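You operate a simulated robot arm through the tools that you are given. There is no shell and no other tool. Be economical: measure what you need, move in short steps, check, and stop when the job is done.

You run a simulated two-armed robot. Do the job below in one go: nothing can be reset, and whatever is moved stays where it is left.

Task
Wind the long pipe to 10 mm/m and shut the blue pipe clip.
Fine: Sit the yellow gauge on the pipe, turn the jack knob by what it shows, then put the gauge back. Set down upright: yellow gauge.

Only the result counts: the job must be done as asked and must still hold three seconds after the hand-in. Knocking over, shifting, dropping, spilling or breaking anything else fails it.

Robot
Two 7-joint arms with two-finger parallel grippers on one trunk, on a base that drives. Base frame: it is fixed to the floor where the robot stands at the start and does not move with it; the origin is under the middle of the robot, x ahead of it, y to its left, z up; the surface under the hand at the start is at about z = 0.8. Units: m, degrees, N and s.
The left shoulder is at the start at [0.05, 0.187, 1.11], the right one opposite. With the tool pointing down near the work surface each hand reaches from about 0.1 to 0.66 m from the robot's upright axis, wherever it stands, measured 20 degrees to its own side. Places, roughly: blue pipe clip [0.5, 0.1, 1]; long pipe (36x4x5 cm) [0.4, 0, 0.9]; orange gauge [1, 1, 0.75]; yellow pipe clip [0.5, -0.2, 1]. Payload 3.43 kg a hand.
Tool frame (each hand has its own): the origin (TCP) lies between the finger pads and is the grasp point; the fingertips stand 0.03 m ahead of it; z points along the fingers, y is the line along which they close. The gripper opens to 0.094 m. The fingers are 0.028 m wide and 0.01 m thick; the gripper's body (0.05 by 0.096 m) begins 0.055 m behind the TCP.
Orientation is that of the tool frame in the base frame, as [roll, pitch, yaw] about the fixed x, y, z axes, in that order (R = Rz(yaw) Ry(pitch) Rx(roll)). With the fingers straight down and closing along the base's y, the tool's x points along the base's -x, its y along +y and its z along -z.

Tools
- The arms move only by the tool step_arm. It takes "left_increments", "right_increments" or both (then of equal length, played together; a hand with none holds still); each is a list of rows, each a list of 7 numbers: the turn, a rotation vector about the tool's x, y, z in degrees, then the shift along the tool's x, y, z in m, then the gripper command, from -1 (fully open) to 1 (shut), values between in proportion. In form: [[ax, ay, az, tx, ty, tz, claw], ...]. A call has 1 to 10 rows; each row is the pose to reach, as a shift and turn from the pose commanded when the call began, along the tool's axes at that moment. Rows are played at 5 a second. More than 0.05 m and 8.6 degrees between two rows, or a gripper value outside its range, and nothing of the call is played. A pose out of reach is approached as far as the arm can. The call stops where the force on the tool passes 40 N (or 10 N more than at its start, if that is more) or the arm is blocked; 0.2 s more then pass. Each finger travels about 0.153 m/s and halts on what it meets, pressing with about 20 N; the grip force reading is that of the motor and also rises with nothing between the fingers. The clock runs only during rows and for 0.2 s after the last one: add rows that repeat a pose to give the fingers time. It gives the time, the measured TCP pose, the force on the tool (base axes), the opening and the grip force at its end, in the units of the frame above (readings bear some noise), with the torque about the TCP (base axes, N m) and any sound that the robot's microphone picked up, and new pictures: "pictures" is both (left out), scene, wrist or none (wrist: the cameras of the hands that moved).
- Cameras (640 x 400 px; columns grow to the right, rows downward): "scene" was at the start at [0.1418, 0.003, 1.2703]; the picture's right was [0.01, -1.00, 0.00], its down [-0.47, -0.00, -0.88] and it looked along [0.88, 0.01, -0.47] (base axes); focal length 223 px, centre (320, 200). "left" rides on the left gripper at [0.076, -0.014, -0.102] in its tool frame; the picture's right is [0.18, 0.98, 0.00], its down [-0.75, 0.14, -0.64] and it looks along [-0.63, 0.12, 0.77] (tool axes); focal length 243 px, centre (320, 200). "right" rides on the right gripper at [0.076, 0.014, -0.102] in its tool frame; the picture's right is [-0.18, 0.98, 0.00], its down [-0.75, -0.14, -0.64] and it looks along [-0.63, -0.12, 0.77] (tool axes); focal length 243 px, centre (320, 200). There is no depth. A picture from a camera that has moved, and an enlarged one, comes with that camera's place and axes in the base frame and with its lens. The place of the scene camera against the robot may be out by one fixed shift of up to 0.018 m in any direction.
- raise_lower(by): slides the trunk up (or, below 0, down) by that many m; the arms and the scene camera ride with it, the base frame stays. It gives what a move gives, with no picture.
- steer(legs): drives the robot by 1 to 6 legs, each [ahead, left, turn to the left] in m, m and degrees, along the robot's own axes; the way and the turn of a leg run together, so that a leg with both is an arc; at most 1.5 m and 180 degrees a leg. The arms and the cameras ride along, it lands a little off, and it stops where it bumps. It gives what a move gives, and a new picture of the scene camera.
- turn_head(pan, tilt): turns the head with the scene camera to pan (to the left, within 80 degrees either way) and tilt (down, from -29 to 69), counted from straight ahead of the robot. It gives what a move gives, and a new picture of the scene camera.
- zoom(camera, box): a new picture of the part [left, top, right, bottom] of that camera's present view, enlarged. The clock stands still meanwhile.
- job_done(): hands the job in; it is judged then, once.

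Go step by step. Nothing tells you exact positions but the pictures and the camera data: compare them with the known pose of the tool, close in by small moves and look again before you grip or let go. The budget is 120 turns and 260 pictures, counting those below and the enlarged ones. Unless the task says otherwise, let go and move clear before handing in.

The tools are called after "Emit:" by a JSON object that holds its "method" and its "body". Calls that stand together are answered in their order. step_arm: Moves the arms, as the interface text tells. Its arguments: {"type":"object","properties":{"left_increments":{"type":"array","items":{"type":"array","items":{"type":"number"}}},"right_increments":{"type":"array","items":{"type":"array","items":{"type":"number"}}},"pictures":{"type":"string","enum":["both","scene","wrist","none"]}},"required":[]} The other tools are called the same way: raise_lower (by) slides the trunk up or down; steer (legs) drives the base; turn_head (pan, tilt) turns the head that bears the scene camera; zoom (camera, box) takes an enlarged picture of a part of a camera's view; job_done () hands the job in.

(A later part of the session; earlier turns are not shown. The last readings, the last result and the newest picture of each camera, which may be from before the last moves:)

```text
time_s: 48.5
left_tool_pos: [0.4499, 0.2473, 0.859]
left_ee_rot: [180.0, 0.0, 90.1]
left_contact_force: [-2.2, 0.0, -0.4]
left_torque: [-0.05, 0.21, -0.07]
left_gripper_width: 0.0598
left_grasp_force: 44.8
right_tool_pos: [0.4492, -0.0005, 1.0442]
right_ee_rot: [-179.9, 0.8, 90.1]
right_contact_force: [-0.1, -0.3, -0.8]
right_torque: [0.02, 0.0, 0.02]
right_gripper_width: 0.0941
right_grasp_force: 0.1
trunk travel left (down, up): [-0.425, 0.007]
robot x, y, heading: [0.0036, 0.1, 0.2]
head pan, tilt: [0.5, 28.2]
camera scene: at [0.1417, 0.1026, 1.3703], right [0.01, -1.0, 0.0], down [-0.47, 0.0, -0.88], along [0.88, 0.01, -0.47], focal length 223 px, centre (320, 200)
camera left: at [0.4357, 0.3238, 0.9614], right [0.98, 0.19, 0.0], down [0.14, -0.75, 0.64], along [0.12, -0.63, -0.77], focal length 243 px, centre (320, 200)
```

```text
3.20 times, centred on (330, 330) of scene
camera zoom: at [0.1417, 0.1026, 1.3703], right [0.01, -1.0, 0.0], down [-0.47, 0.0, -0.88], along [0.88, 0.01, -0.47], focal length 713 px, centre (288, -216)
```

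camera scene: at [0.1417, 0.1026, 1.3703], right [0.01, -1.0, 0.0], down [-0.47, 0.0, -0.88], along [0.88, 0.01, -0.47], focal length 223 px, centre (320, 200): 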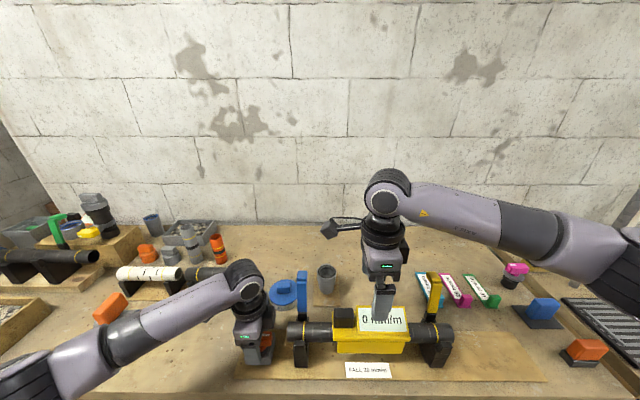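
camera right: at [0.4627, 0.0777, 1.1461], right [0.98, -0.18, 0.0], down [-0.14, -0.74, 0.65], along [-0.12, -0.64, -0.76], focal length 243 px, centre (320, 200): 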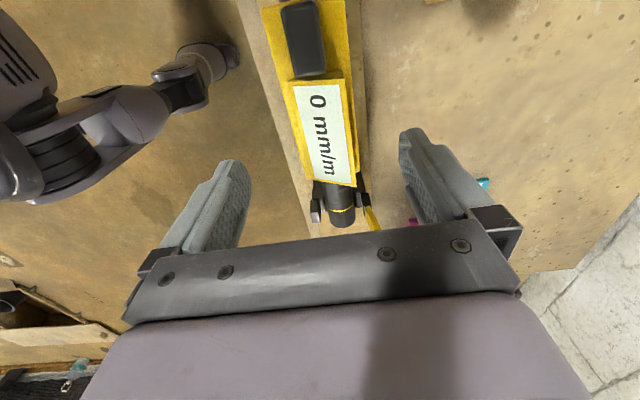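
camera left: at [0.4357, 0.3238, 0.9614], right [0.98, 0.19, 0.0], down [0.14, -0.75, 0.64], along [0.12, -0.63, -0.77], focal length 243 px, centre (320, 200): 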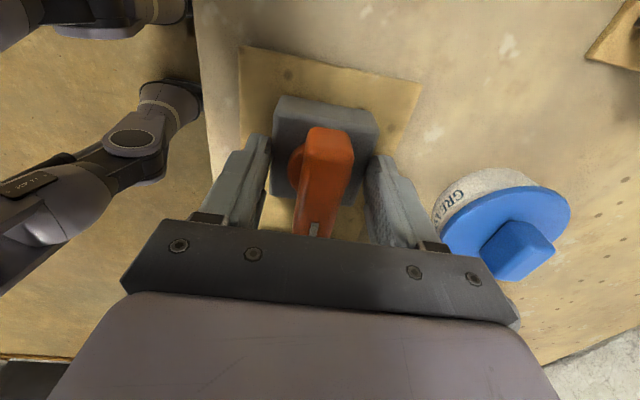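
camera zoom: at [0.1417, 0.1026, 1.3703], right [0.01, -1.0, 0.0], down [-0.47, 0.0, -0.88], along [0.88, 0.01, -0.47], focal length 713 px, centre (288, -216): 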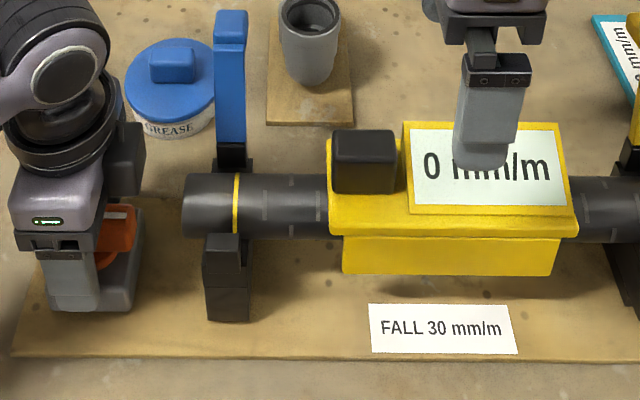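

The tips closed on the grey base, so they're too low. I'll open, go up 14 mm, and close again.

Emit:
{"method": "step_arm", "body": {"left_increments": [[0, 0, 0, 0, 0, 0, 0], [0, 0, 0, 0, 0, 0, -0.4], [0, 0, 0, 0, 0, -0.014, -0.4], [0, 0, 0, 0, 0, -0.014, 0.1], [0, 0, 0, 0, 0, -0.014, 0.5], [0, 0, 0, 0, 0, -0.014, 1], [0, 0, 0, 0, 0, -0.014, 1]], "pictures": "wrist"}}

```text
time_s: 50.1
left_tool_pos: [0.4486, 0.2464, 0.8725]
left_ee_rot: [180.0, 0.1, 90.1]
left_contact_force: [-1.3, 0.1, 0.2]
left_torque: [0.07, 0.12, -0.01]
left_gripper_width: 0.0354
left_grasp_force: 45.0
right_tool_pos: [0.4484, -0.0, 1.043]
right_ee_rot: [-179.9, 0.9, 90.0]
right_contact_force: [1.1, -0.6, -0.5]
right_torque: [-0.01, -0.02, 0.02]
right_gripper_width: 0.0941
right_grasp_force: 0.0
trunk travel left (down, up): [-0.425, 0.007]
robot x, y, heading: [0.0042, 0.1019, 0.1]
head pan, tilt: [0.5, 28.2]
camera left: at [0.4356, 0.3235, 0.9753], right [0.98, 0.19, 0.0], down [0.14, -0.75, 0.64], along [0.12, -0.63, -0.77], focal length 243 px, centre (320, 200)
```

left: 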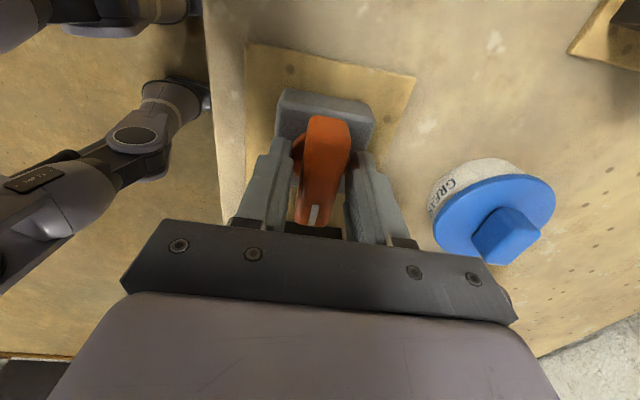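

Emit:
{"method": "step_arm", "body": {"left_increments": [[0, 0, 0, 0, 0, 0, 0.1], [0, 0, 0, 0, 0, 0, 0], [0, 0, 0, 0, 0, -0.009, 0], [0, 0, 0, 0, 0, -0.009, 0.5], [0, 0, 0, 0, 0, -0.009, 1], [0, 0, 0, 0, 0, -0.009, 1]], "pictures": "wrist"}}

Emit:
{"method": "zoom", "body": {"camera": "scene", "box": [230, 285, 430, 375]}}

```text
time_s: 51.5
left_tool_pos: [0.4504, 0.247, 0.8823]
left_ee_rot: [-180.0, 0.1, 90.2]
left_contact_force: [-2.8, -0.9, 0.1]
left_torque: [-0.13, 0.24, -0.05]
left_gripper_width: 0.0217
left_grasp_force: 45.4
right_tool_pos: [0.4491, 0.0007, 1.0438]
right_ee_rot: [-179.9, 0.8, 90.0]
right_contact_force: [0.1, 0.1, 0.6]
right_torque: [0.01, 0.0, 0.03]
right_gripper_width: 0.0941
right_grasp_force: 0.0
trunk travel left (down, up): [-0.425, 0.007]
robot x, y, heading: [-0.0004, 0.101, 0.0]
head pan, tilt: [0.5, 28.2]
camera left: at [0.4357, 0.3238, 0.984], right [0.98, 0.19, 0.0], down [0.14, -0.75, 0.64], along [0.12, -0.63, -0.77], focal length 243 px, centre (320, 200)
```

left: 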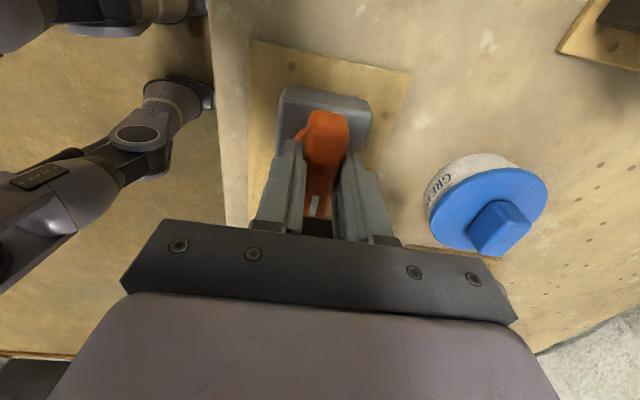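

```text
3.20 times, centred on (330, 330) of scene
camera zoom: at [0.1416, 0.1026, 1.3703], right [0.01, -1.0, 0.0], down [-0.47, 0.0, -0.88], along [0.88, 0.01, -0.47], focal length 713 px, centre (288, -216)
```

zoom: 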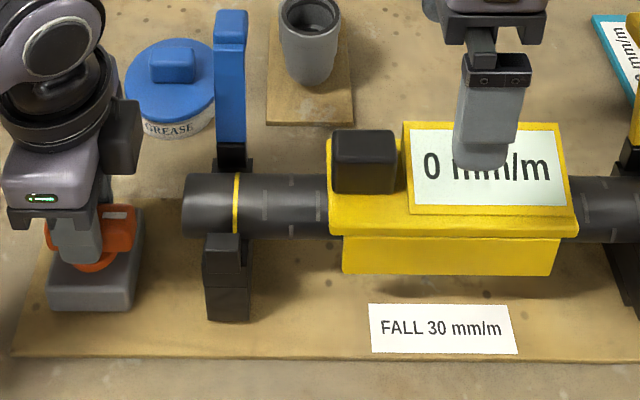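

The bar is gripped (22 mm). I'll turn a little and read the display.

Emit:
{"method": "step_arm", "body": {"left_increments": [[0, 0, 5, 0, 0, 0, 1], [0, 0, 10, 0, 0, 0, 1], [0, 0, 15, 0, 0, 0, 1], [0, 0, 20, 0, 0, 0, 1], [0, 0, 20, 0, 0, 0, 1]], "pictures": "wrist"}}

Emit:
{"method": "zoom", "body": {"camera": "scene", "box": [230, 285, 430, 375]}}

```text
time_s: 52.7
left_tool_pos: [0.4491, 0.2466, 0.8818]
left_ee_rot: [-179.9, 0.1, 70.4]
left_contact_force: [-4.2, -3.3, -3.6]
left_torque: [-0.24, 0.11, 2.49]
left_gripper_width: 0.0329
left_grasp_force: 44.9
right_tool_pos: [0.4486, -0.0, 1.0447]
right_ee_rot: [-179.9, 0.8, 90.0]
right_contact_force: [0.3, 0.4, 0.0]
right_torque: [0.0, 0.01, -0.02]
right_gripper_width: 0.0939
right_grasp_force: 0.0
trunk travel left (down, up): [-0.425, 0.007]
robot x, y, heading: [-0.002, 0.1017, 0.0]
head pan, tilt: [0.5, 28.2]
camera left: at [0.4622, 0.3241, 0.9842], right [0.99, -0.16, 0.0], down [-0.12, -0.76, 0.64], along [-0.1, -0.64, -0.77], focal length 243 px, centre (320, 200)
```

left: 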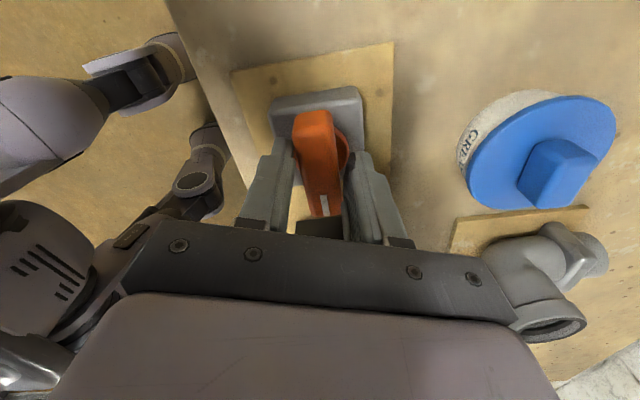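

```text
3.20 times, centred on (330, 330) of scene
camera zoom: at [0.1416, 0.1026, 1.3703], right [0.01, -1.0, 0.0], down [-0.47, 0.0, -0.88], along [0.88, 0.01, -0.47], focal length 713 px, centre (288, -216)
```

zoom: 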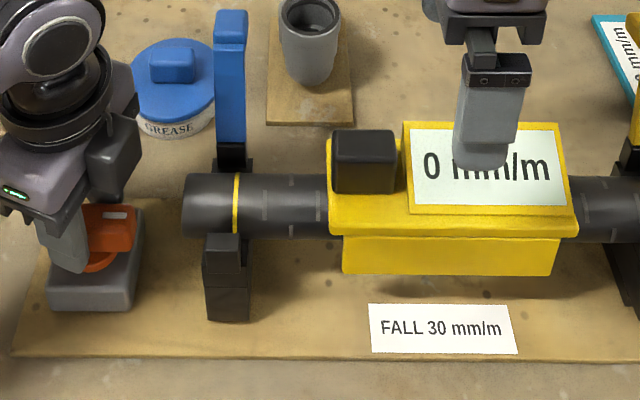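

The knob resists in that direction (a stop, or stiff). I'll turn back and try the other way.

Emit:
{"method": "step_arm", "body": {"left_increments": [[0, 0, -8, 0, 0, 0, 1], [0, 0, -16, 0, 0, 0, 1], [0, 0, -20, 0, 0, 0, 1], [0, 0, -26, 0, 0, 0, 1], [0, 0, -32, 0, 0, 0, 1], [0, 0, -38, 0, 0, 0, 1], [0, 0, -38, 0, 0, 0, 1]], "pictures": "wrist"}}

Emit:
{"method": "zoom", "body": {"camera": "scene", "box": [230, 285, 430, 375]}}

```text
time_s: 54.3
left_tool_pos: [0.4479, 0.2458, 0.8809]
left_ee_rot: [-179.9, 0.1, 108.0]
left_contact_force: [-7.1, 2.1, -3.1]
left_torque: [0.57, 0.25, 0.0]
left_gripper_width: 0.0218
left_grasp_force: 45.2
right_tool_pos: [0.4485, 0.0002, 1.0445]
right_ee_rot: [-180.0, 0.7, 90.0]
right_contact_force: [-0.8, 0.4, 0.6]
right_torque: [0.02, 0.0, 0.0]
right_gripper_width: 0.0941
right_grasp_force: 0.0
trunk travel left (down, up): [-0.425, 0.007]
robot x, y, heading: [-0.0018, 0.1006, -0.0]
head pan, tilt: [0.5, 28.2]
camera left: at [0.4122, 0.3153, 0.9845], right [0.88, 0.48, 0.0], down [0.37, -0.67, 0.64], along [0.31, -0.56, -0.77], focal length 243 px, centre (320, 200)
```

left: 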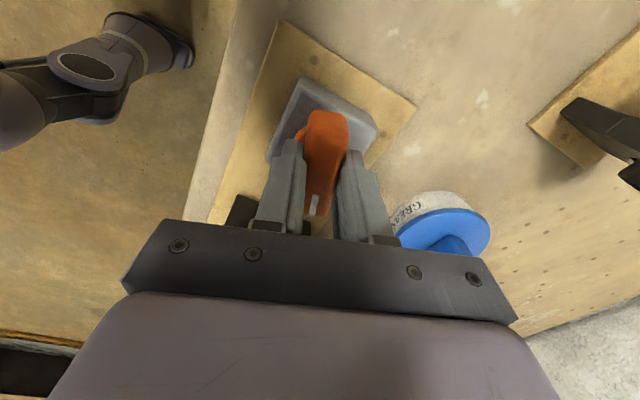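

```text
3.20 times, centred on (330, 330) of scene
camera zoom: at [0.1413, 0.1028, 1.3704], right [0.01, -1.0, 0.0], down [-0.47, 0.0, -0.88], along [0.88, 0.01, -0.47], focal length 713 px, centre (288, -216)
```

zoom: 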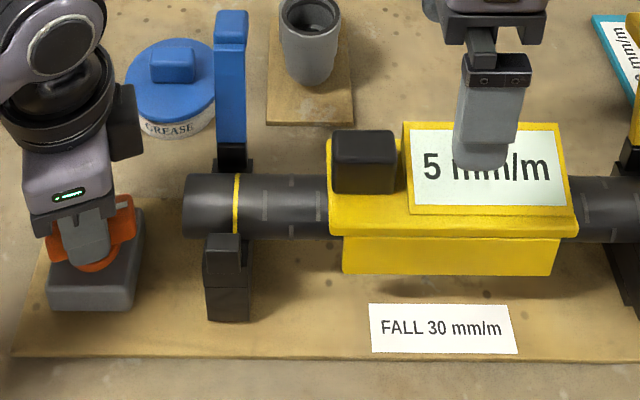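

Turning counter-clockwise by 18° gives 5 mm/m. I'll turn about 18° more and read.

Emit:
{"method": "step_arm", "body": {"left_increments": [[0, 0, -6, 0, 0, 0, 1], [0, 0, -12, 0, 0, 0, 1], [0, 0, -17, 0, 0, 0, 1], [0, 0, -17, 0, 0, 0, 1]], "pictures": "wrist"}}

Emit:
{"method": "zoom", "body": {"camera": "scene", "box": [230, 285, 430, 375]}}

```text
time_s: 55.3
left_tool_pos: [0.4486, 0.2451, 0.883]
left_ee_rot: [-179.9, -0.1, 125.2]
left_contact_force: [-12.7, 1.4, -5.7]
left_torque: [-0.04, -0.06, 0.03]
left_gripper_width: 0.0218
left_grasp_force: 45.3
right_tool_pos: [0.4479, -0.0008, 1.0454]
right_ee_rot: [-179.9, 0.8, 90.1]
right_contact_force: [0.7, 0.5, 0.1]
right_torque: [0.01, 0.01, -0.01]
right_gripper_width: 0.0939
right_grasp_force: 0.1
trunk travel left (down, up): [-0.425, 0.007]
robot x, y, heading: [-0.0008, 0.1026, -0.0]
head pan, tilt: [0.5, 28.2]
camera left: at [0.3935, 0.3012, 0.9845], right [0.7, 0.72, 0.0], down [0.55, -0.53, 0.64], along [0.46, -0.45, -0.77], focal length 243 px, centre (320, 200)
```

left: 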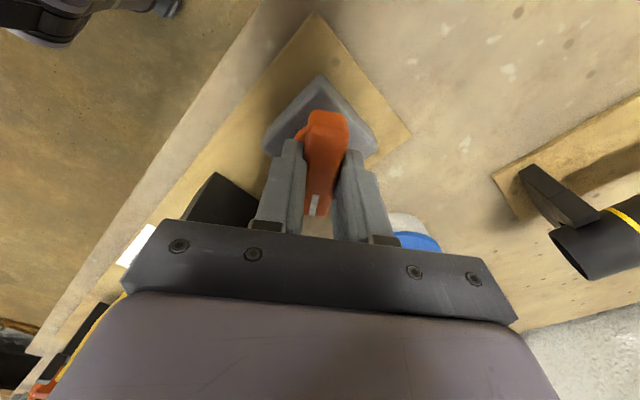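

```text
3.20 times, centred on (330, 330) of scene
camera zoom: at [0.1409, 0.103, 1.3704], right [0.01, -1.0, 0.0], down [-0.47, 0.0, -0.88], along [0.88, 0.01, -0.47], focal length 713 px, centre (288, -216)
```

zoom: 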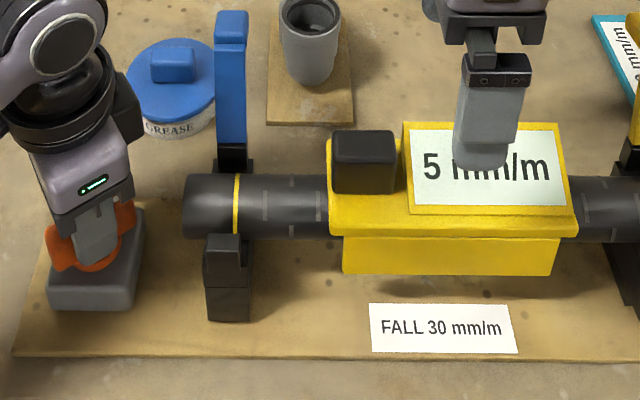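

Still 5, so the display seems to step by 5. I'll keep turning and find where it changes to 10.

Emit:
{"method": "step_arm", "body": {"left_increments": [[0, 0, -5, 0, 0, 0, 1], [0, 0, -10, 0, 0, 0, 1], [0, 0, -10, 0, 0, 0, 1]], "pictures": "none"}}

Emit:
{"method": "zoom", "body": {"camera": "scene", "box": [230, 285, 430, 375]}}

```text
time_s: 56.1
left_tool_pos: [0.4482, 0.2459, 0.8826]
left_ee_rot: [-179.9, 0.0, 135.2]
left_contact_force: [-17.2, -0.7, -8.3]
left_torque: [-0.08, 0.12, 0.01]
left_gripper_width: 0.0218
left_grasp_force: 45.1
right_tool_pos: [0.4484, 0.0011, 1.0455]
right_ee_rot: [-179.9, 0.8, 90.0]
right_contact_force: [0.4, -0.2, 0.8]
right_torque: [-0.02, -0.01, 0.01]
right_gripper_width: 0.094
right_grasp_force: 0.1
trunk travel left (down, up): [-0.425, 0.007]
robot x, y, heading: [-0.0005, 0.0984, -0.3]
head pan, tilt: [0.5, 28.2]
```

```text
3.20 times, centred on (330, 330) of scene
camera zoom: at [0.1405, 0.1028, 1.3704], right [0.01, -1.0, 0.0], down [-0.47, 0.0, -0.88], along [0.88, 0.01, -0.47], focal length 713 px, centre (288, -216)
```

zoom: 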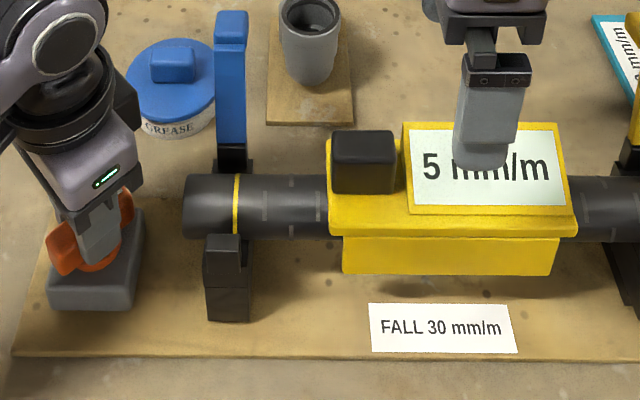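

Emit:
{"method": "step_arm", "body": {"left_increments": [[0, 0, 0, 0.0021, -0.0021, 0.001, 1], [0, 0, -5, 0.0021, -0.0021, 0.001, 1], [0, 0, -10, 0.0021, -0.0021, 0.001, 1], [0, 0, -10, 0.0021, -0.0021, 0.001, 1]], "pictures": "none"}}

Emit:
{"method": "zoom", "body": {"camera": "scene", "box": [230, 285, 430, 375]}}

```text
time_s: 57.1
left_tool_pos: [0.447, 0.2464, 0.8816]
left_ee_rot: [-179.9, 0.2, 145.3]
left_contact_force: [0.2, -2.6, 0.7]
left_torque: [0.71, 0.98, 0.03]
left_gripper_width: 0.0219
left_grasp_force: 45.1
right_tool_pos: [0.4492, -0.0008, 1.0437]
right_ee_rot: [-179.8, 0.8, 90.0]
right_contact_force: [-0.2, -0.5, 0.1]
right_torque: [-0.02, 0.0, -0.01]
right_gripper_width: 0.0939
right_grasp_force: 0.0
trunk travel left (down, up): [-0.425, 0.007]
robot x, y, heading: [-0.0009, 0.0982, 0.3]
head pan, tilt: [0.5, 28.2]
```

```text
3.20 times, centred on (330, 330) of scene
camera zoom: at [0.1419, 0.1021, 1.3704], right [0.01, -1.0, 0.0], down [-0.47, 0.0, -0.88], along [0.88, 0.01, -0.47], focal length 713 px, centre (288, -216)
```

zoom: 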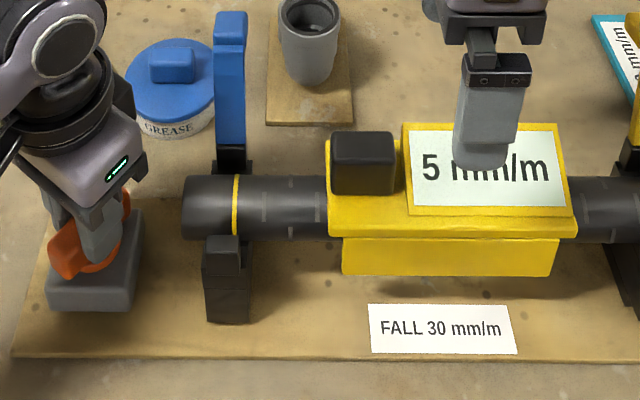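

Emit:
{"method": "step_arm", "body": {"left_increments": [[0, 0, -5, 0, 0, 0, 1], [0, 0, -10, 0, 0, 0, 1], [0, 0, -10, 0, 0, 0, 1]], "pictures": "none"}}

Emit:
{"method": "zoom", "body": {"camera": "scene", "box": [230, 285, 430, 375]}}

```text
time_s: 57.9
left_tool_pos: [0.447, 0.245, 0.8824]
left_ee_rot: [-179.9, 0.2, 155.2]
left_contact_force: [4.5, -2.8, 7.6]
left_torque: [0.3, 0.35, -0.02]
left_gripper_width: 0.0218
left_grasp_force: 44.3
right_tool_pos: [0.4484, -0.0014, 1.0436]
right_ee_rot: [-179.8, 0.6, 90.0]
right_contact_force: [0.3, -0.9, -0.3]
right_torque: [0.01, 0.01, 0.03]
right_gripper_width: 0.0943
right_grasp_force: 0.1
trunk travel left (down, up): [-0.425, 0.007]
robot x, y, heading: [0.0003, 0.1031, -0.1]
head pan, tilt: [0.5, 28.2]
```

```text
3.20 times, centred on (330, 330) of scene
camera zoom: at [0.1419, 0.102, 1.3704], right [0.01, -1.0, 0.0], down [-0.47, 0.0, -0.88], along [0.88, 0.01, -0.47], focal length 713 px, centre (288, -216)
```

zoom: 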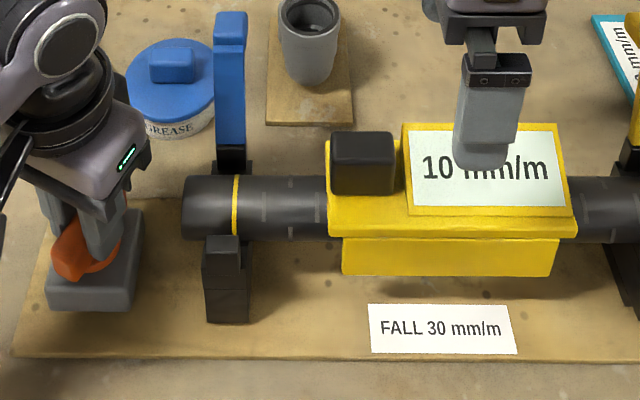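

It now reads 10, but with 5 mm/m steps I want the middle of the band. I'll go on to find where it turns to 15.

Emit:
{"method": "step_arm", "body": {"left_increments": [[0, 0, -5, 0, 0, -0.0005, 1], [0, 0, -10, 0, 0, -0.001, 1], [0, 0, -15, 0, 0, -0.001, 1], [0, 0, -15, 0, 0, -0.001, 1]], "pictures": "none"}}

Emit:
{"method": "zoom", "body": {"camera": "scene", "box": [230, 285, 430, 375]}}

```text
time_s: 58.9
left_tool_pos: [0.447, 0.2456, 0.8825]
left_ee_rot: [-179.8, 0.2, 170.3]
left_contact_force: [7.3, -7.8, -3.4]
left_torque: [-0.02, -1.53, -0.02]
left_gripper_width: 0.0221
left_grasp_force: 45.2
right_tool_pos: [0.4502, -0.0016, 1.0437]
right_ee_rot: [-179.8, 0.7, 89.9]
right_contact_force: [-0.4, 0.4, 0.0]
right_torque: [0.01, 0.02, 0.01]
right_gripper_width: 0.0941
right_grasp_force: 0.0
trunk travel left (down, up): [-0.425, 0.007]
robot x, y, heading: [-0.0003, 0.1003, -0.1]
head pan, tilt: [0.5, 28.2]
```

```text
3.20 times, centred on (330, 330) of scene
camera zoom: at [0.1426, 0.1018, 1.3701], right [0.01, -1.0, 0.0], down [-0.47, 0.0, -0.88], along [0.88, 0.01, -0.47], focal length 713 px, centre (288, -216)
```

zoom: 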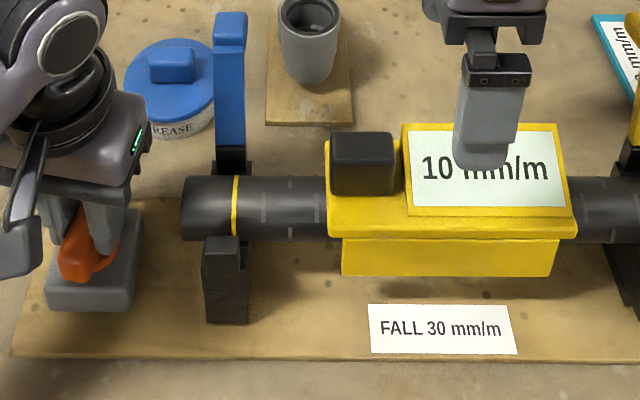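

Emit:
{"method": "step_arm", "body": {"left_increments": [[0, 0, -5, -0.001, -0.001, 0, 1], [0, 0, -8, -0.001, -0.001, 0, 1], [0, 0, -8, -0.001, -0.001, 0, 1]], "pictures": "none"}}

Emit:
{"method": "zoom", "body": {"camera": "scene", "box": [230, 285, 430, 375]}}

```text
time_s: 59.7
left_tool_pos: [0.4475, 0.2447, 0.8824]
left_ee_rot: [180.0, 0.0, 178.3]
left_contact_force: [3.8, -5.7, -0.4]
left_torque: [-0.15, -0.96, -0.01]
left_gripper_width: 0.022
left_grasp_force: 44.6
right_tool_pos: [0.4506, -0.0001, 1.0447]
right_ee_rot: [-179.8, 0.7, 90.0]
right_contact_force: [1.5, -0.3, 0.5]
right_torque: [-0.01, 0.01, 0.02]
right_gripper_width: 0.0942
right_grasp_force: 0.1
trunk travel left (down, up): [-0.425, 0.007]
robot x, y, heading: [0.0019, 0.0989, -0.2]
head pan, tilt: [0.5, 28.2]
```

```text
3.20 times, centred on (330, 330) of scene
camera zoom: at [0.142, 0.1021, 1.3703], right [0.01, -1.0, 0.0], down [-0.47, 0.0, -0.88], along [0.88, 0.01, -0.47], focal length 713 px, centre (288, -216)
```

zoom: 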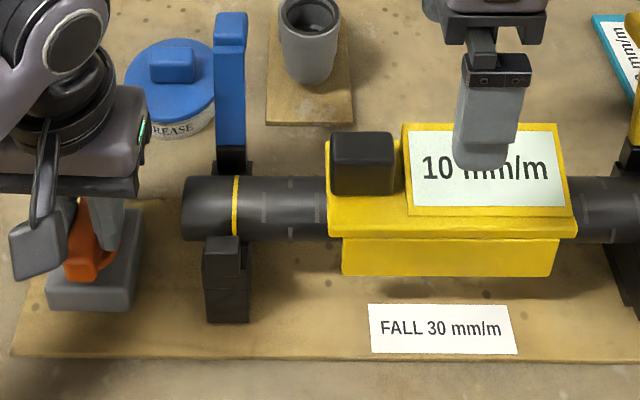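

Emit:
{"method": "step_arm", "body": {"left_increments": [[0, 0, -5, 0, -0.001, 0, 1], [0, 0, -10, 0, -0.001, 0, 1], [0, 0, -10, 0, -0.001, 0, 1]], "pictures": "none"}}

Emit:
{"method": "zoom", "body": {"camera": "scene", "box": [230, 285, 430, 375]}}

```text
time_s: 60.5
left_tool_pos: [0.4474, 0.2448, 0.8827]
left_ee_rot: [179.9, 0.0, -171.7]
left_contact_force: [3.1, -0.7, 2.0]
left_torque: [0.03, -0.48, 0.0]
left_gripper_width: 0.0219
left_grasp_force: 44.7
right_tool_pos: [0.449, -0.0, 1.0435]
right_ee_rot: [-179.8, 0.8, 90.1]
right_contact_force: [-0.4, -0.4, -0.6]
right_torque: [0.02, -0.01, 0.03]
right_gripper_width: 0.094
right_grasp_force: 0.1
trunk travel left (down, up): [-0.425, 0.007]
robot x, y, heading: [-0.0014, 0.0994, 0.2]
head pan, tilt: [0.5, 28.2]
```

```text
3.20 times, centred on (330, 330) of scene
camera zoom: at [0.1419, 0.1025, 1.3703], right [0.01, -1.0, 0.0], down [-0.47, 0.0, -0.88], along [0.88, 0.01, -0.47], focal length 713 px, centre (288, -216)
```

zoom: 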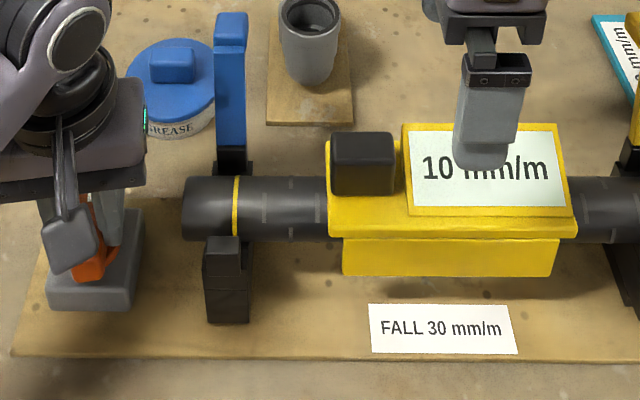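

Emit:
{"method": "step_arm", "body": {"left_increments": [[0, 0, -5, 0, 0, 0, 1], [0, 0, -8, 0, 0, 0, 1], [0, 0, -8, 0, 0, 0, 1]], "pictures": "none"}}

Emit:
{"method": "zoom", "body": {"camera": "scene", "box": [230, 285, 430, 375]}}

```text
time_s: 61.3
left_tool_pos: [0.4468, 0.2442, 0.8819]
left_ee_rot: [-179.9, 0.0, -163.8]
left_contact_force: [3.4, -1.8, 4.8]
left_torque: [0.16, 0.21, -0.01]
left_gripper_width: 0.0219
left_grasp_force: 45.1
right_tool_pos: [0.4501, -0.0009, 1.044]
right_ee_rot: [-179.8, 0.8, 90.0]
right_contact_force: [0.4, 0.5, -0.9]
right_torque: [0.05, 0.01, 0.03]
right_gripper_width: 0.094
right_grasp_force: 0.0
trunk travel left (down, up): [-0.425, 0.007]
robot x, y, heading: [0.0042, 0.098, -0.3]
head pan, tilt: [0.5, 28.2]
```

```text
3.20 times, centred on (330, 330) of scene
camera zoom: at [0.1419, 0.1024, 1.3703], right [0.01, -1.0, 0.0], down [-0.47, 0.0, -0.88], along [0.88, 0.01, -0.47], focal length 713 px, centre (288, -216)
```

zoom: 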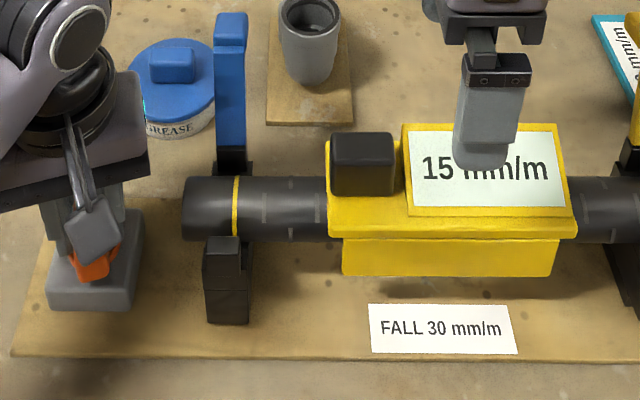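

It turned to 15 between 98° and 106° of turn, and to 10 between 55° and 65°, so true 10 lies at about 79° (yaw ≈169). I'll turn back to that.

Emit:
{"method": "step_arm", "body": {"left_increments": [[0, 0, 7, 0, 0, 0, 1], [0, 0, 14, 0, 0, 0, 1], [0, 0, 21, 0, 0.001, 0, 1], [0, 0, 27, 0, 0.001, 0, 1], [0, 0, 27, 0, 0.001, 0, 1]], "pictures": "wrist"}}

Emit:
{"method": "zoom", "body": {"camera": "scene", "box": [230, 285, 430, 375]}}

```text
time_s: 62.5
left_tool_pos: [0.4478, 0.2454, 0.8831]
left_ee_rot: [180.0, 0.0, 169.0]
left_contact_force: [5.3, 0.5, -0.1]
left_torque: [0.13, 0.32, -0.07]
left_gripper_width: 0.0218
left_grasp_force: 45.1
right_tool_pos: [0.4493, -0.0002, 1.0445]
right_ee_rot: [-179.8, 0.7, 90.0]
right_contact_force: [0.5, -0.1, 0.0]
right_torque: [0.0, -0.02, 0.01]
right_gripper_width: 0.0943
right_grasp_force: 0.0
trunk travel left (down, up): [-0.425, 0.007]
robot x, y, heading: [-0.001, 0.0972, -0.4]
head pan, tilt: [0.5, 28.2]
camera left: at [0.3706, 0.2463, 0.9846], right [0.01, 1.0, 0.0], down [0.77, 0.0, 0.64], along [0.64, 0.0, -0.77], focal length 243 px, centre (320, 200)
```

left: 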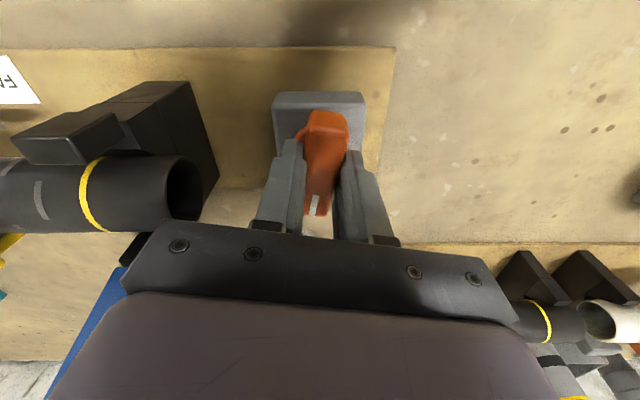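

```text
3.20 times, centred on (330, 330) of scene
camera zoom: at [0.1424, 0.1026, 1.3702], right [0.01, -1.0, 0.0], down [-0.47, 0.0, -0.88], along [0.88, 0.01, -0.47], focal length 713 px, centre (288, -216)
```

zoom: 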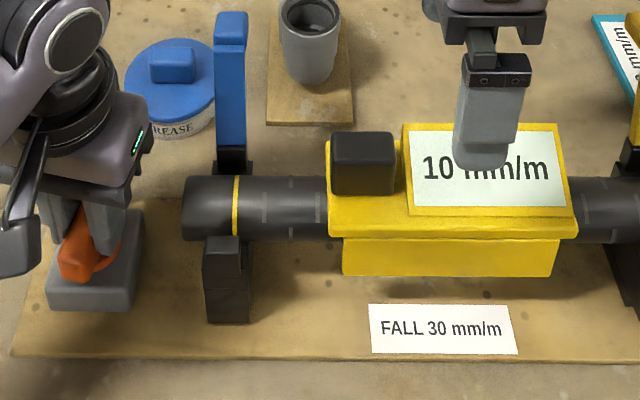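

Reads 10. I'll release the knob by opening only part way (the pipe end is near) and lift straight up.

Emit:
{"method": "step_arm", "body": {"left_increments": [[0, 0, 0, 0, 0, 0, 0.4], [0, 0, 0, 0, 0, 0, 0.1], [0, 0, 0, 0, 0, 0, 0.1], [0, 0, 0, 0, 0, -0.02, 0.1], [0, 0, 0, 0, 0, -0.06, 0.1], [0, 0, 0, 0, 0, -0.1, 0.1], [0, 0, 0, 0, 0, -0.15, 0.1], [0, 0, 0, 0, 0, -0.18, 0.1]]}}

Emit:
{"method": "zoom", "body": {"camera": "scene", "box": [230, 260, 430, 375]}}

```text
time_s: 64.3
left_tool_pos: [0.4459, 0.2452, 1.0634]
left_ee_rot: [180.0, 0.0, 169.2]
left_contact_force: [0.7, -0.3, 0.5]
left_torque: [0.0, 0.03, -0.02]
left_gripper_width: 0.0424
left_grasp_force: 0.1
right_tool_pos: [0.4485, -0.0006, 1.0439]
right_ee_rot: [-179.9, 0.8, 90.0]
right_contact_force: [0.4, -1.1, -0.1]
right_torque: [0.01, -0.04, -0.03]
right_gripper_width: 0.0938
right_grasp_force: 0.0
trunk travel left (down, up): [-0.425, 0.007]
robot x, y, heading: [-0.0004, 0.0968, 0.0]
head pan, tilt: [0.5, 28.2]
camera scene: at [0.1416, 0.1025, 1.3703], right [0.01, -1.0, 0.0], down [-0.47, 0.0, -0.88], along [0.88, 0.01, -0.47], focal length 223 px, centre (320, 200)
camera left: at [0.3692, 0.2465, 1.1649], right [0.0, 1.0, 0.0], down [0.77, 0.0, 0.64], along [0.64, 0.0, -0.77], focal length 243 px, centre (320, 200)
```

scene: 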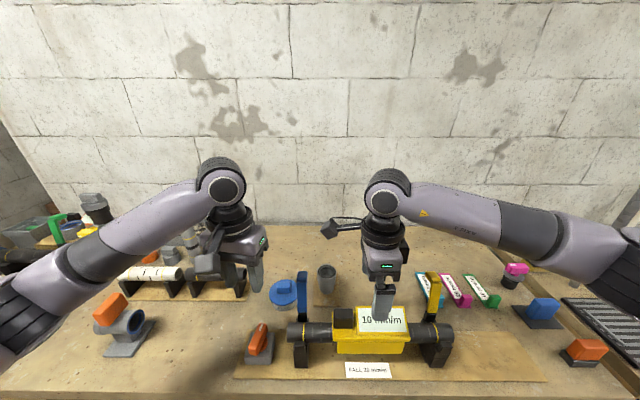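
left: 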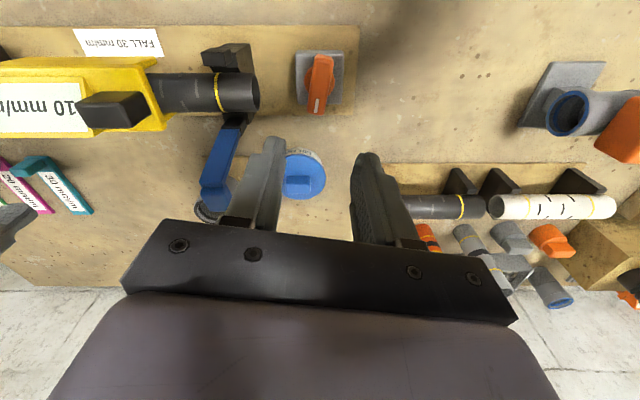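

```text
3.20 times, centred on (330, 318) of scene
camera zoom: at [0.1416, 0.1025, 1.3703], right [0.01, -1.0, 0.0], down [-0.47, 0.0, -0.88], along [0.88, 0.01, -0.47], focal length 713 px, centre (288, -176)
```

zoom: 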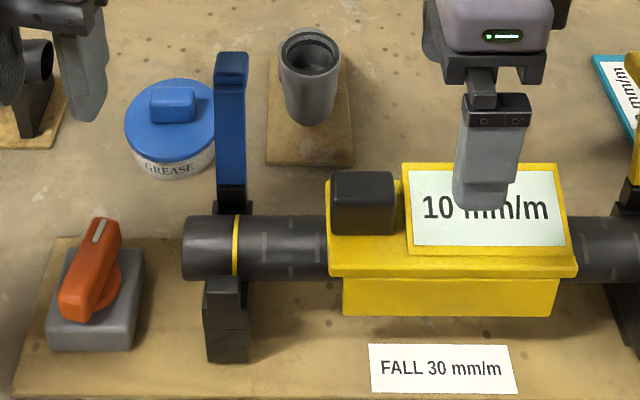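

Now the blue clip: its lever leans back with the tip near (0.52, 0.146, 0.99), hinged behind the pipe. I'll move the right hand aside and bring the closed left fingers behind the lever.

Emit:
{"method": "step_arm", "body": {"right_increments": [[0, 0, 0, -0.02, 0, -0.03, -1], [0, 0, 0, -0.05, -0.01, -0.05, -1], [0, 0, 0, -0.08, -0.02, -0.06, -1], [0, 0, 0, -0.11, -0.03, -0.06, -1], [0, 0, 0, -0.11, -0.03, -0.06, -1]], "left_increments": [[0, 0, -5, -0.03, -0.005, -0.02, 0.5], [0, 0, -11, -0.06, -0.01, -0.02, 1], [0, 0, -11, -0.09, -0.01, -0.02, 1], [0, 0, -11, -0.12, -0.02, -0.02, 1], [0, 0, -11, -0.12, -0.04, -0.02, 1]]}}

Emit:
{"method": "zoom", "body": {"camera": "scene", "box": [230, 240, 390, 375]}}

```text
time_s: 65.5
left_tool_pos: [0.5568, 0.1839, 1.0836]
left_ee_rot: [-179.9, 0.0, -179.9]
left_contact_force: [0.8, -0.3, -0.1]
left_torque: [-0.02, 0.01, -0.01]
left_gripper_width: 0.0
left_grasp_force: 19.5
right_tool_pos: [0.4184, -0.1108, 1.1078]
right_ee_rot: [-179.8, 0.9, 89.9]
right_contact_force: [-0.2, 0.1, 0.1]
right_torque: [-0.01, -0.01, 0.0]
right_gripper_width: 0.0937
right_grasp_force: 0.0
trunk travel left (down, up): [-0.425, 0.007]
robot x, y, heading: [0.0009, 0.0954, -0.0]
head pan, tilt: [0.5, 28.2]
camera scene: at [0.1418, 0.1028, 1.3703], right [0.01, -1.0, 0.0], down [-0.47, 0.0, -0.88], along [0.88, 0.01, -0.47], focal length 223 px, centre (320, 200)
camera right: at [0.4324, -0.0328, 1.2085], right [0.98, -0.18, 0.0], down [-0.14, -0.74, 0.65], along [-0.12, -0.64, -0.76], focal length 243 px, centre (320, 200)
camera left: at [0.4814, 0.1698, 1.186], right [-0.19, 0.98, 0.0], down [0.75, 0.14, 0.64], along [0.63, 0.12, -0.77], focal length 243 px, centre (320, 200)
```

scene: 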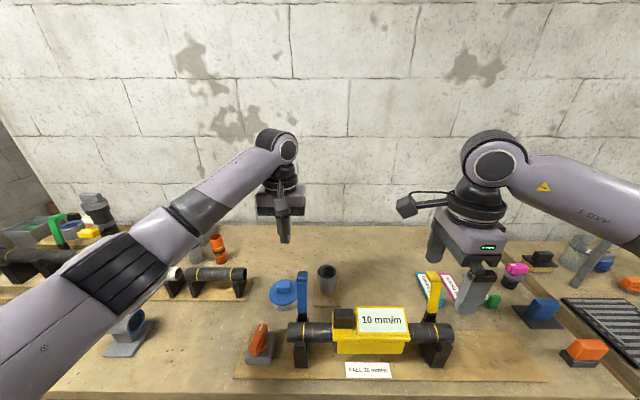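
right: 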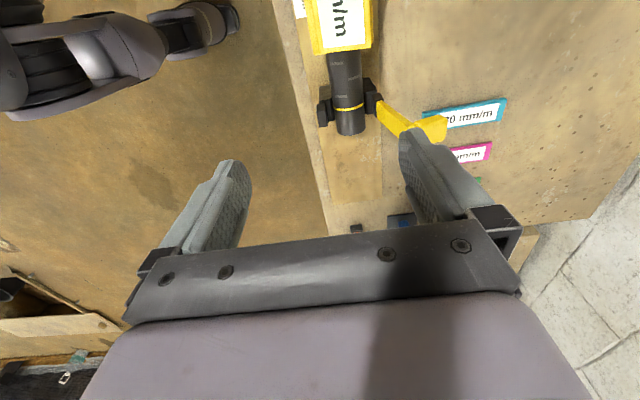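
left: 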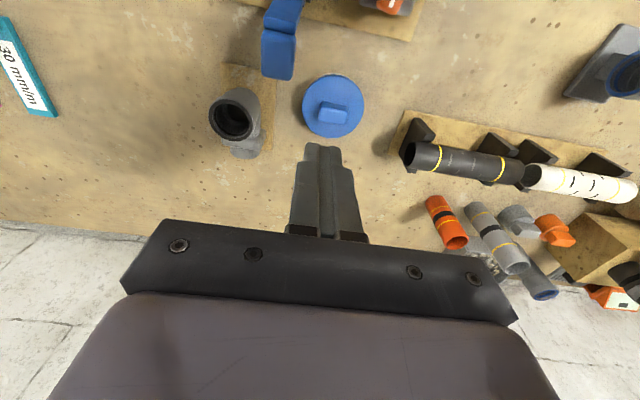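

```text
2.96 times, centred on (310, 308) of scene
camera zoom: at [0.1418, 0.1028, 1.3703], right [0.01, -1.0, 0.0], down [-0.47, 0.0, -0.88], along [0.88, 0.01, -0.47], focal length 660 px, centre (350, -118)
```

zoom: 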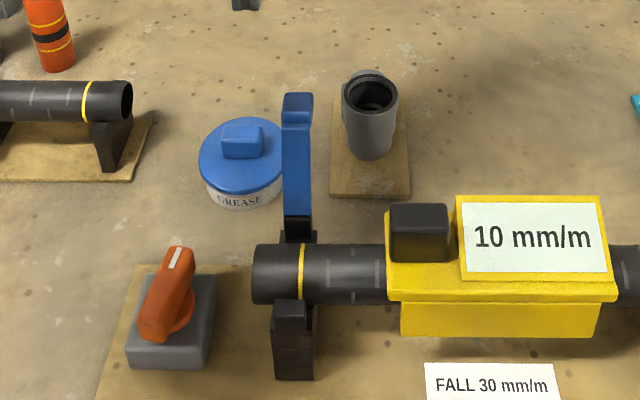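

Emit:
{"method": "step_arm", "body": {"left_increments": [[0, 0, 0, -0.012, -0.02, 0, 1], [0, 0, 0, -0.012, -0.036, 0, 1], [0, 0, 0, -0.012, -0.036, 0.04, 1], [0, 0, 0, -0.012, -0.036, 0.08, 1], [0, 0, 0, -0.012, -0.036, 0.105, 1], [0, 0, 0, -0.012, -0.036, 0.105, 1]]}}

Emit:
{"method": "zoom", "body": {"camera": "scene", "box": [250, 230, 390, 350]}}

```text
time_s: 66.9
left_tool_pos: [0.5697, 0.1478, 0.9779]
left_ee_rot: [-179.9, 0.0, -179.9]
left_contact_force: [0.8, 0.5, -0.3]
left_torque: [0.04, 0.02, 0.0]
left_gripper_width: 0.0
left_grasp_force: 19.9
right_tool_pos: [0.4191, -0.1117, 1.1076]
right_ee_rot: [-180.0, 0.7, 90.0]
right_contact_force: [0.2, 0.7, 0.7]
right_torque: [-0.03, 0.03, 0.0]
right_gripper_width: 0.0939
right_grasp_force: 0.0
trunk travel left (down, up): [-0.425, 0.007]
robot x, y, heading: [0.001, 0.1012, -0.1]
head pan, tilt: [0.5, 28.2]
camera scene: at [0.1417, 0.1026, 1.3703], right [0.01, -1.0, 0.0], down [-0.47, 0.0, -0.88], along [0.88, 0.01, -0.47], focal length 223 px, centre (320, 200)
camera left: at [0.4941, 0.1341, 1.0794], right [-0.19, 0.98, 0.0], down [0.75, 0.14, 0.64], along [0.63, 0.12, -0.77], focal length 243 px, centre (320, 200)
```

scene: 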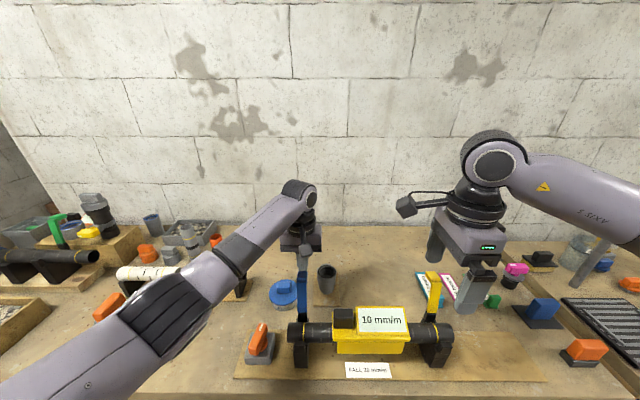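
left: 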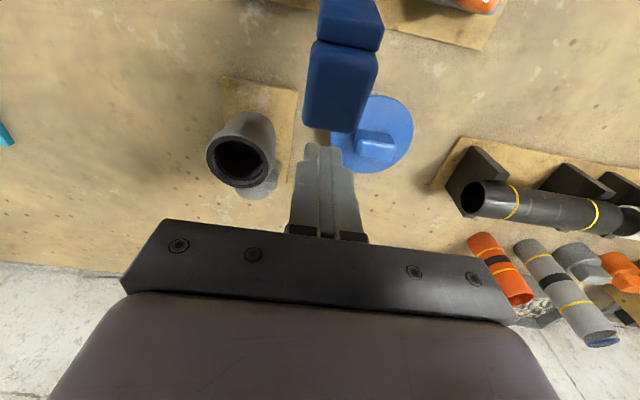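

```text
3.33 times, centred on (320, 290) of scene
camera zoom: at [0.1417, 0.1026, 1.3703], right [0.01, -1.0, 0.0], down [-0.47, 0.0, -0.88], along [0.88, 0.01, -0.47], focal length 742 px, centre (320, -100)
```

zoom: 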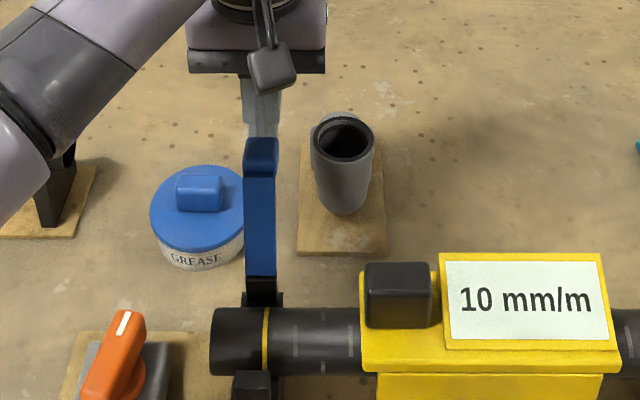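

The fingers are behind the lever. I'll pull toward the robot to swing it over the pipe.

Emit:
{"method": "step_arm", "body": {"left_increments": [[0, 0, 0, 0.02, 0, 0, 1], [0, 0, 0, 0.04, 0, 0, 1], [0, 0, 0, 0.06, 0, 0, 1], [0, 0, 0, 0.08, 0, 0, 1], [0, 0, 0, 0.1, 0, 0, 1]]}}

Emit:
{"method": "zoom", "body": {"camera": "scene", "box": [250, 250, 390, 370]}}

```text
time_s: 68.1
left_tool_pos: [0.4691, 0.1488, 0.9766]
left_ee_rot: [-180.0, 0.0, -180.0]
left_contact_force: [0.7, -0.4, 0.2]
left_torque: [0.0, -0.01, 0.0]
left_gripper_width: 0.0
left_grasp_force: 19.5
right_tool_pos: [0.4183, -0.1097, 1.1066]
right_ee_rot: [-180.0, 0.7, 90.1]
right_contact_force: [-0.5, 0.0, -0.3]
right_torque: [0.03, -0.01, 0.01]
right_gripper_width: 0.094
right_grasp_force: 0.1
trunk travel left (down, up): [-0.425, 0.007]
robot x, y, heading: [-0.0034, 0.0993, -0.1]
head pan, tilt: [0.5, 28.2]
camera scene: at [0.1416, 0.1027, 1.3703], right [0.01, -1.0, 0.0], down [-0.47, 0.0, -0.88], along [0.88, 0.01, -0.47], focal length 223 px, centre (320, 200)
camera left: at [0.3932, 0.1344, 1.0791], right [-0.19, 0.98, 0.0], down [0.75, 0.14, 0.64], along [0.63, 0.12, -0.77], focal length 243 px, centre (320, 200)
```

scene: 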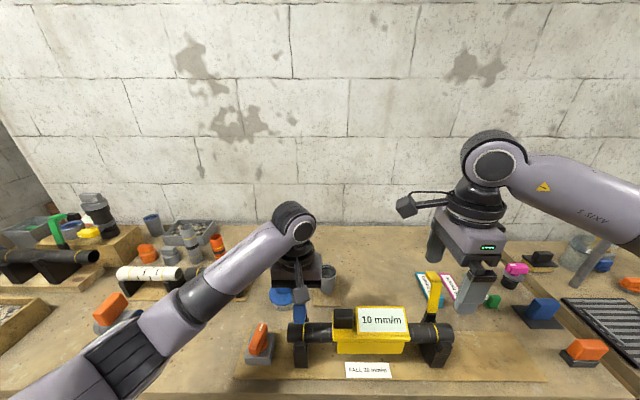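
left: 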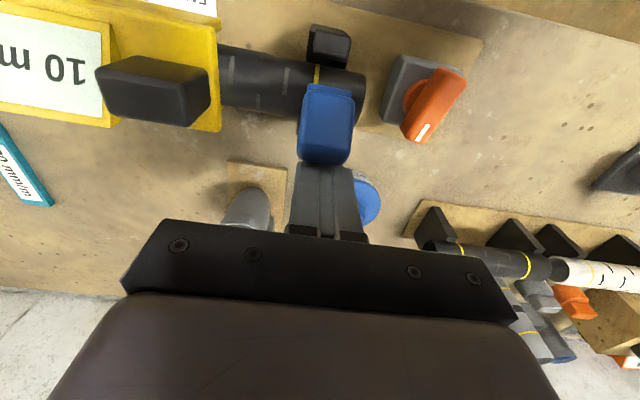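

```text
3.33 times, centred on (320, 310) of scene
camera zoom: at [0.1416, 0.1027, 1.3703], right [0.01, -1.0, 0.0], down [-0.47, 0.0, -0.88], along [0.88, 0.01, -0.47], focal length 742 px, centre (320, -167)
```

zoom: 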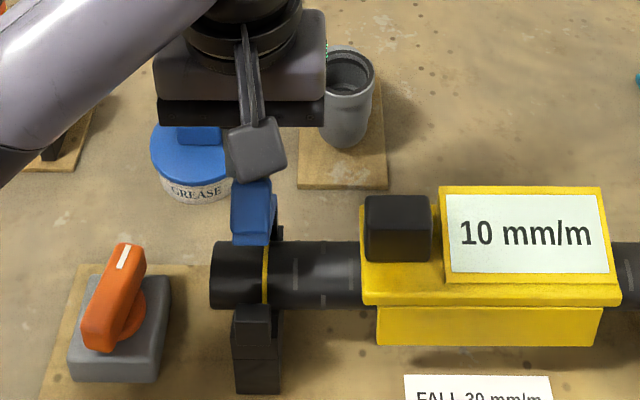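

The lever is swinging forward. I'll continue.

Emit:
{"method": "step_arm", "body": {"left_increments": [[0, 0, 0, 0.02, 0, 0, 1], [0, 0, 0, 0.04, 0, 0, 1], [0, 0, 0, 0.055, 0, 0, 1]], "pictures": "wrist"}}

Emit:
{"method": "zoom", "body": {"camera": "scene", "box": [250, 250, 390, 370]}}

```text
time_s: 68.9
left_tool_pos: [0.4145, 0.1479, 0.9766]
left_ee_rot: [-179.9, 0.0, -180.0]
left_contact_force: [-0.7, 0.2, 0.5]
left_torque: [-0.01, -0.02, -0.01]
left_gripper_width: 0.0
left_grasp_force: 20.0
right_tool_pos: [0.4198, -0.1113, 1.1058]
right_ee_rot: [-179.8, 0.7, 90.0]
right_contact_force: [0.3, 0.2, 0.2]
right_torque: [-0.02, 0.03, 0.01]
right_gripper_width: 0.0938
right_grasp_force: 0.1
trunk travel left (down, up): [-0.425, 0.007]
robot x, y, heading: [-0.0013, 0.1014, -0.4]
head pan, tilt: [0.5, 28.2]
camera left: at [0.3388, 0.1341, 1.0799], right [-0.19, 0.98, 0.0], down [0.75, 0.14, 0.64], along [0.63, 0.12, -0.77], focal length 243 px, centre (320, 200)
```

left: 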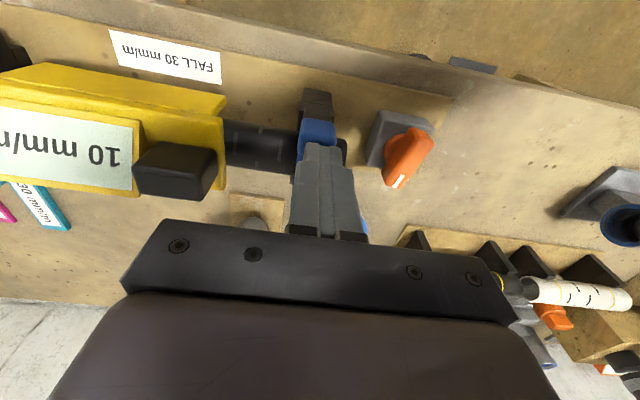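

```text
3.33 times, centred on (320, 310) of scene
camera zoom: at [0.1421, 0.1027, 1.3703], right [0.01, -1.0, 0.0], down [-0.47, 0.0, -0.88], along [0.88, 0.01, -0.47], focal length 742 px, centre (320, -167)
```

zoom: 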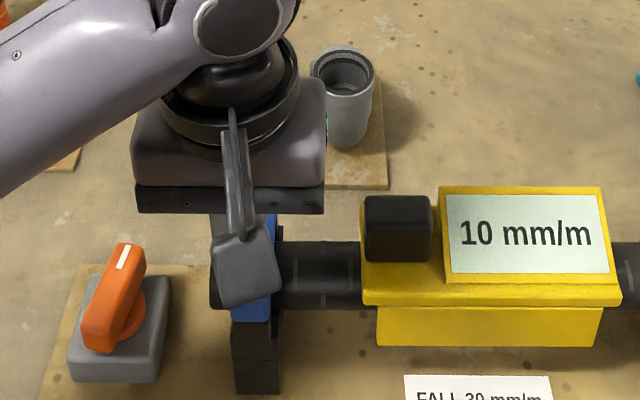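

The lever is nearly down. I'll raise the fingers, go above its head end, and press down.

Emit:
{"method": "step_arm", "body": {"left_increments": [[0, 0, 0, 0, 0, -0.03, 1], [0, 0, 0, 0.012, 0, -0.03, 1], [0, 0, 0, 0.012, 0, -0.01, 1], [0, 0, 0, 0.012, 0, 0.005, 1], [0, 0, 0, 0.012, 0, 0.015, 1], [0, 0, 0, 0.012, 0, 0.025, 1]], "pictures": "wrist"}}

Emit:
{"method": "zoom", "body": {"camera": "scene", "box": [250, 250, 390, 370]}}

```text
time_s: 70.1
left_tool_pos: [0.4019, 0.1466, 0.9721]
left_ee_rot: [-179.5, 0.8, -180.0]
left_contact_force: [-11.7, 5.8, 25.7]
left_torque: [0.21, 0.16, -0.04]
left_gripper_width: 0.0
left_grasp_force: 20.3
right_tool_pos: [0.4173, -0.1102, 1.1078]
right_ee_rot: [-180.0, 0.9, 90.0]
right_contact_force: [0.1, 0.2, 0.2]
right_torque: [-0.02, 0.03, 0.0]
right_gripper_width: 0.0937
right_grasp_force: 0.1
trunk travel left (down, up): [-0.425, 0.007]
robot x, y, heading: [-0.0018, 0.0987, 0.0]
head pan, tilt: [0.5, 28.2]
stopped in row 6 (left hand): the force on the tool passed its limit at 48 N (the readings are from after the stop); the commanded pose is now the measured one
camera left: at [0.3251, 0.1347, 1.0741], right [-0.18, 0.98, -0.01], down [0.74, 0.15, 0.65], along [0.64, 0.11, -0.76], focal length 243 px, centre (320, 200)
```

left: 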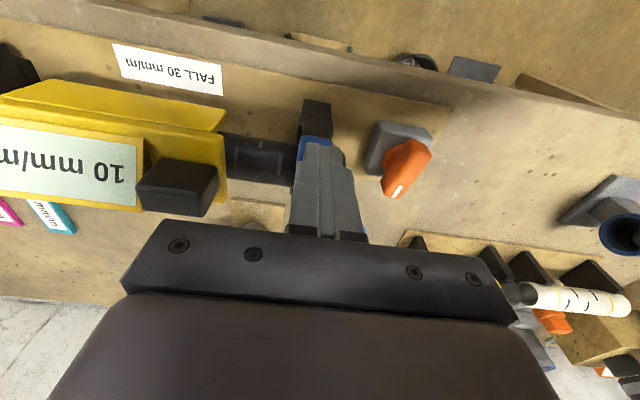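

```text
3.33 times, centred on (320, 310) of scene
camera zoom: at [0.1389, 0.1034, 1.371], right [0.01, -1.0, 0.0], down [-0.47, -0.01, -0.88], along [0.88, 0.01, -0.47], focal length 742 px, centre (320, -167)
```

zoom: 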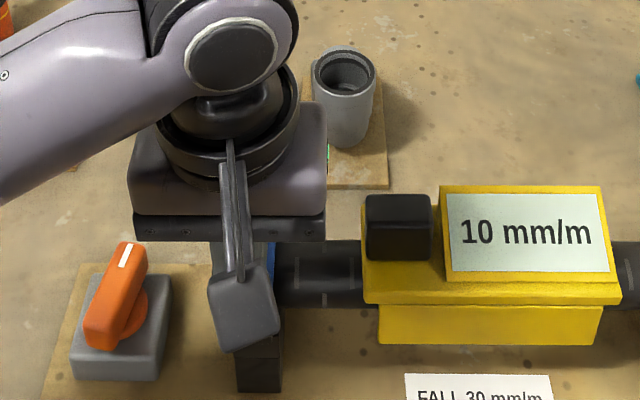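

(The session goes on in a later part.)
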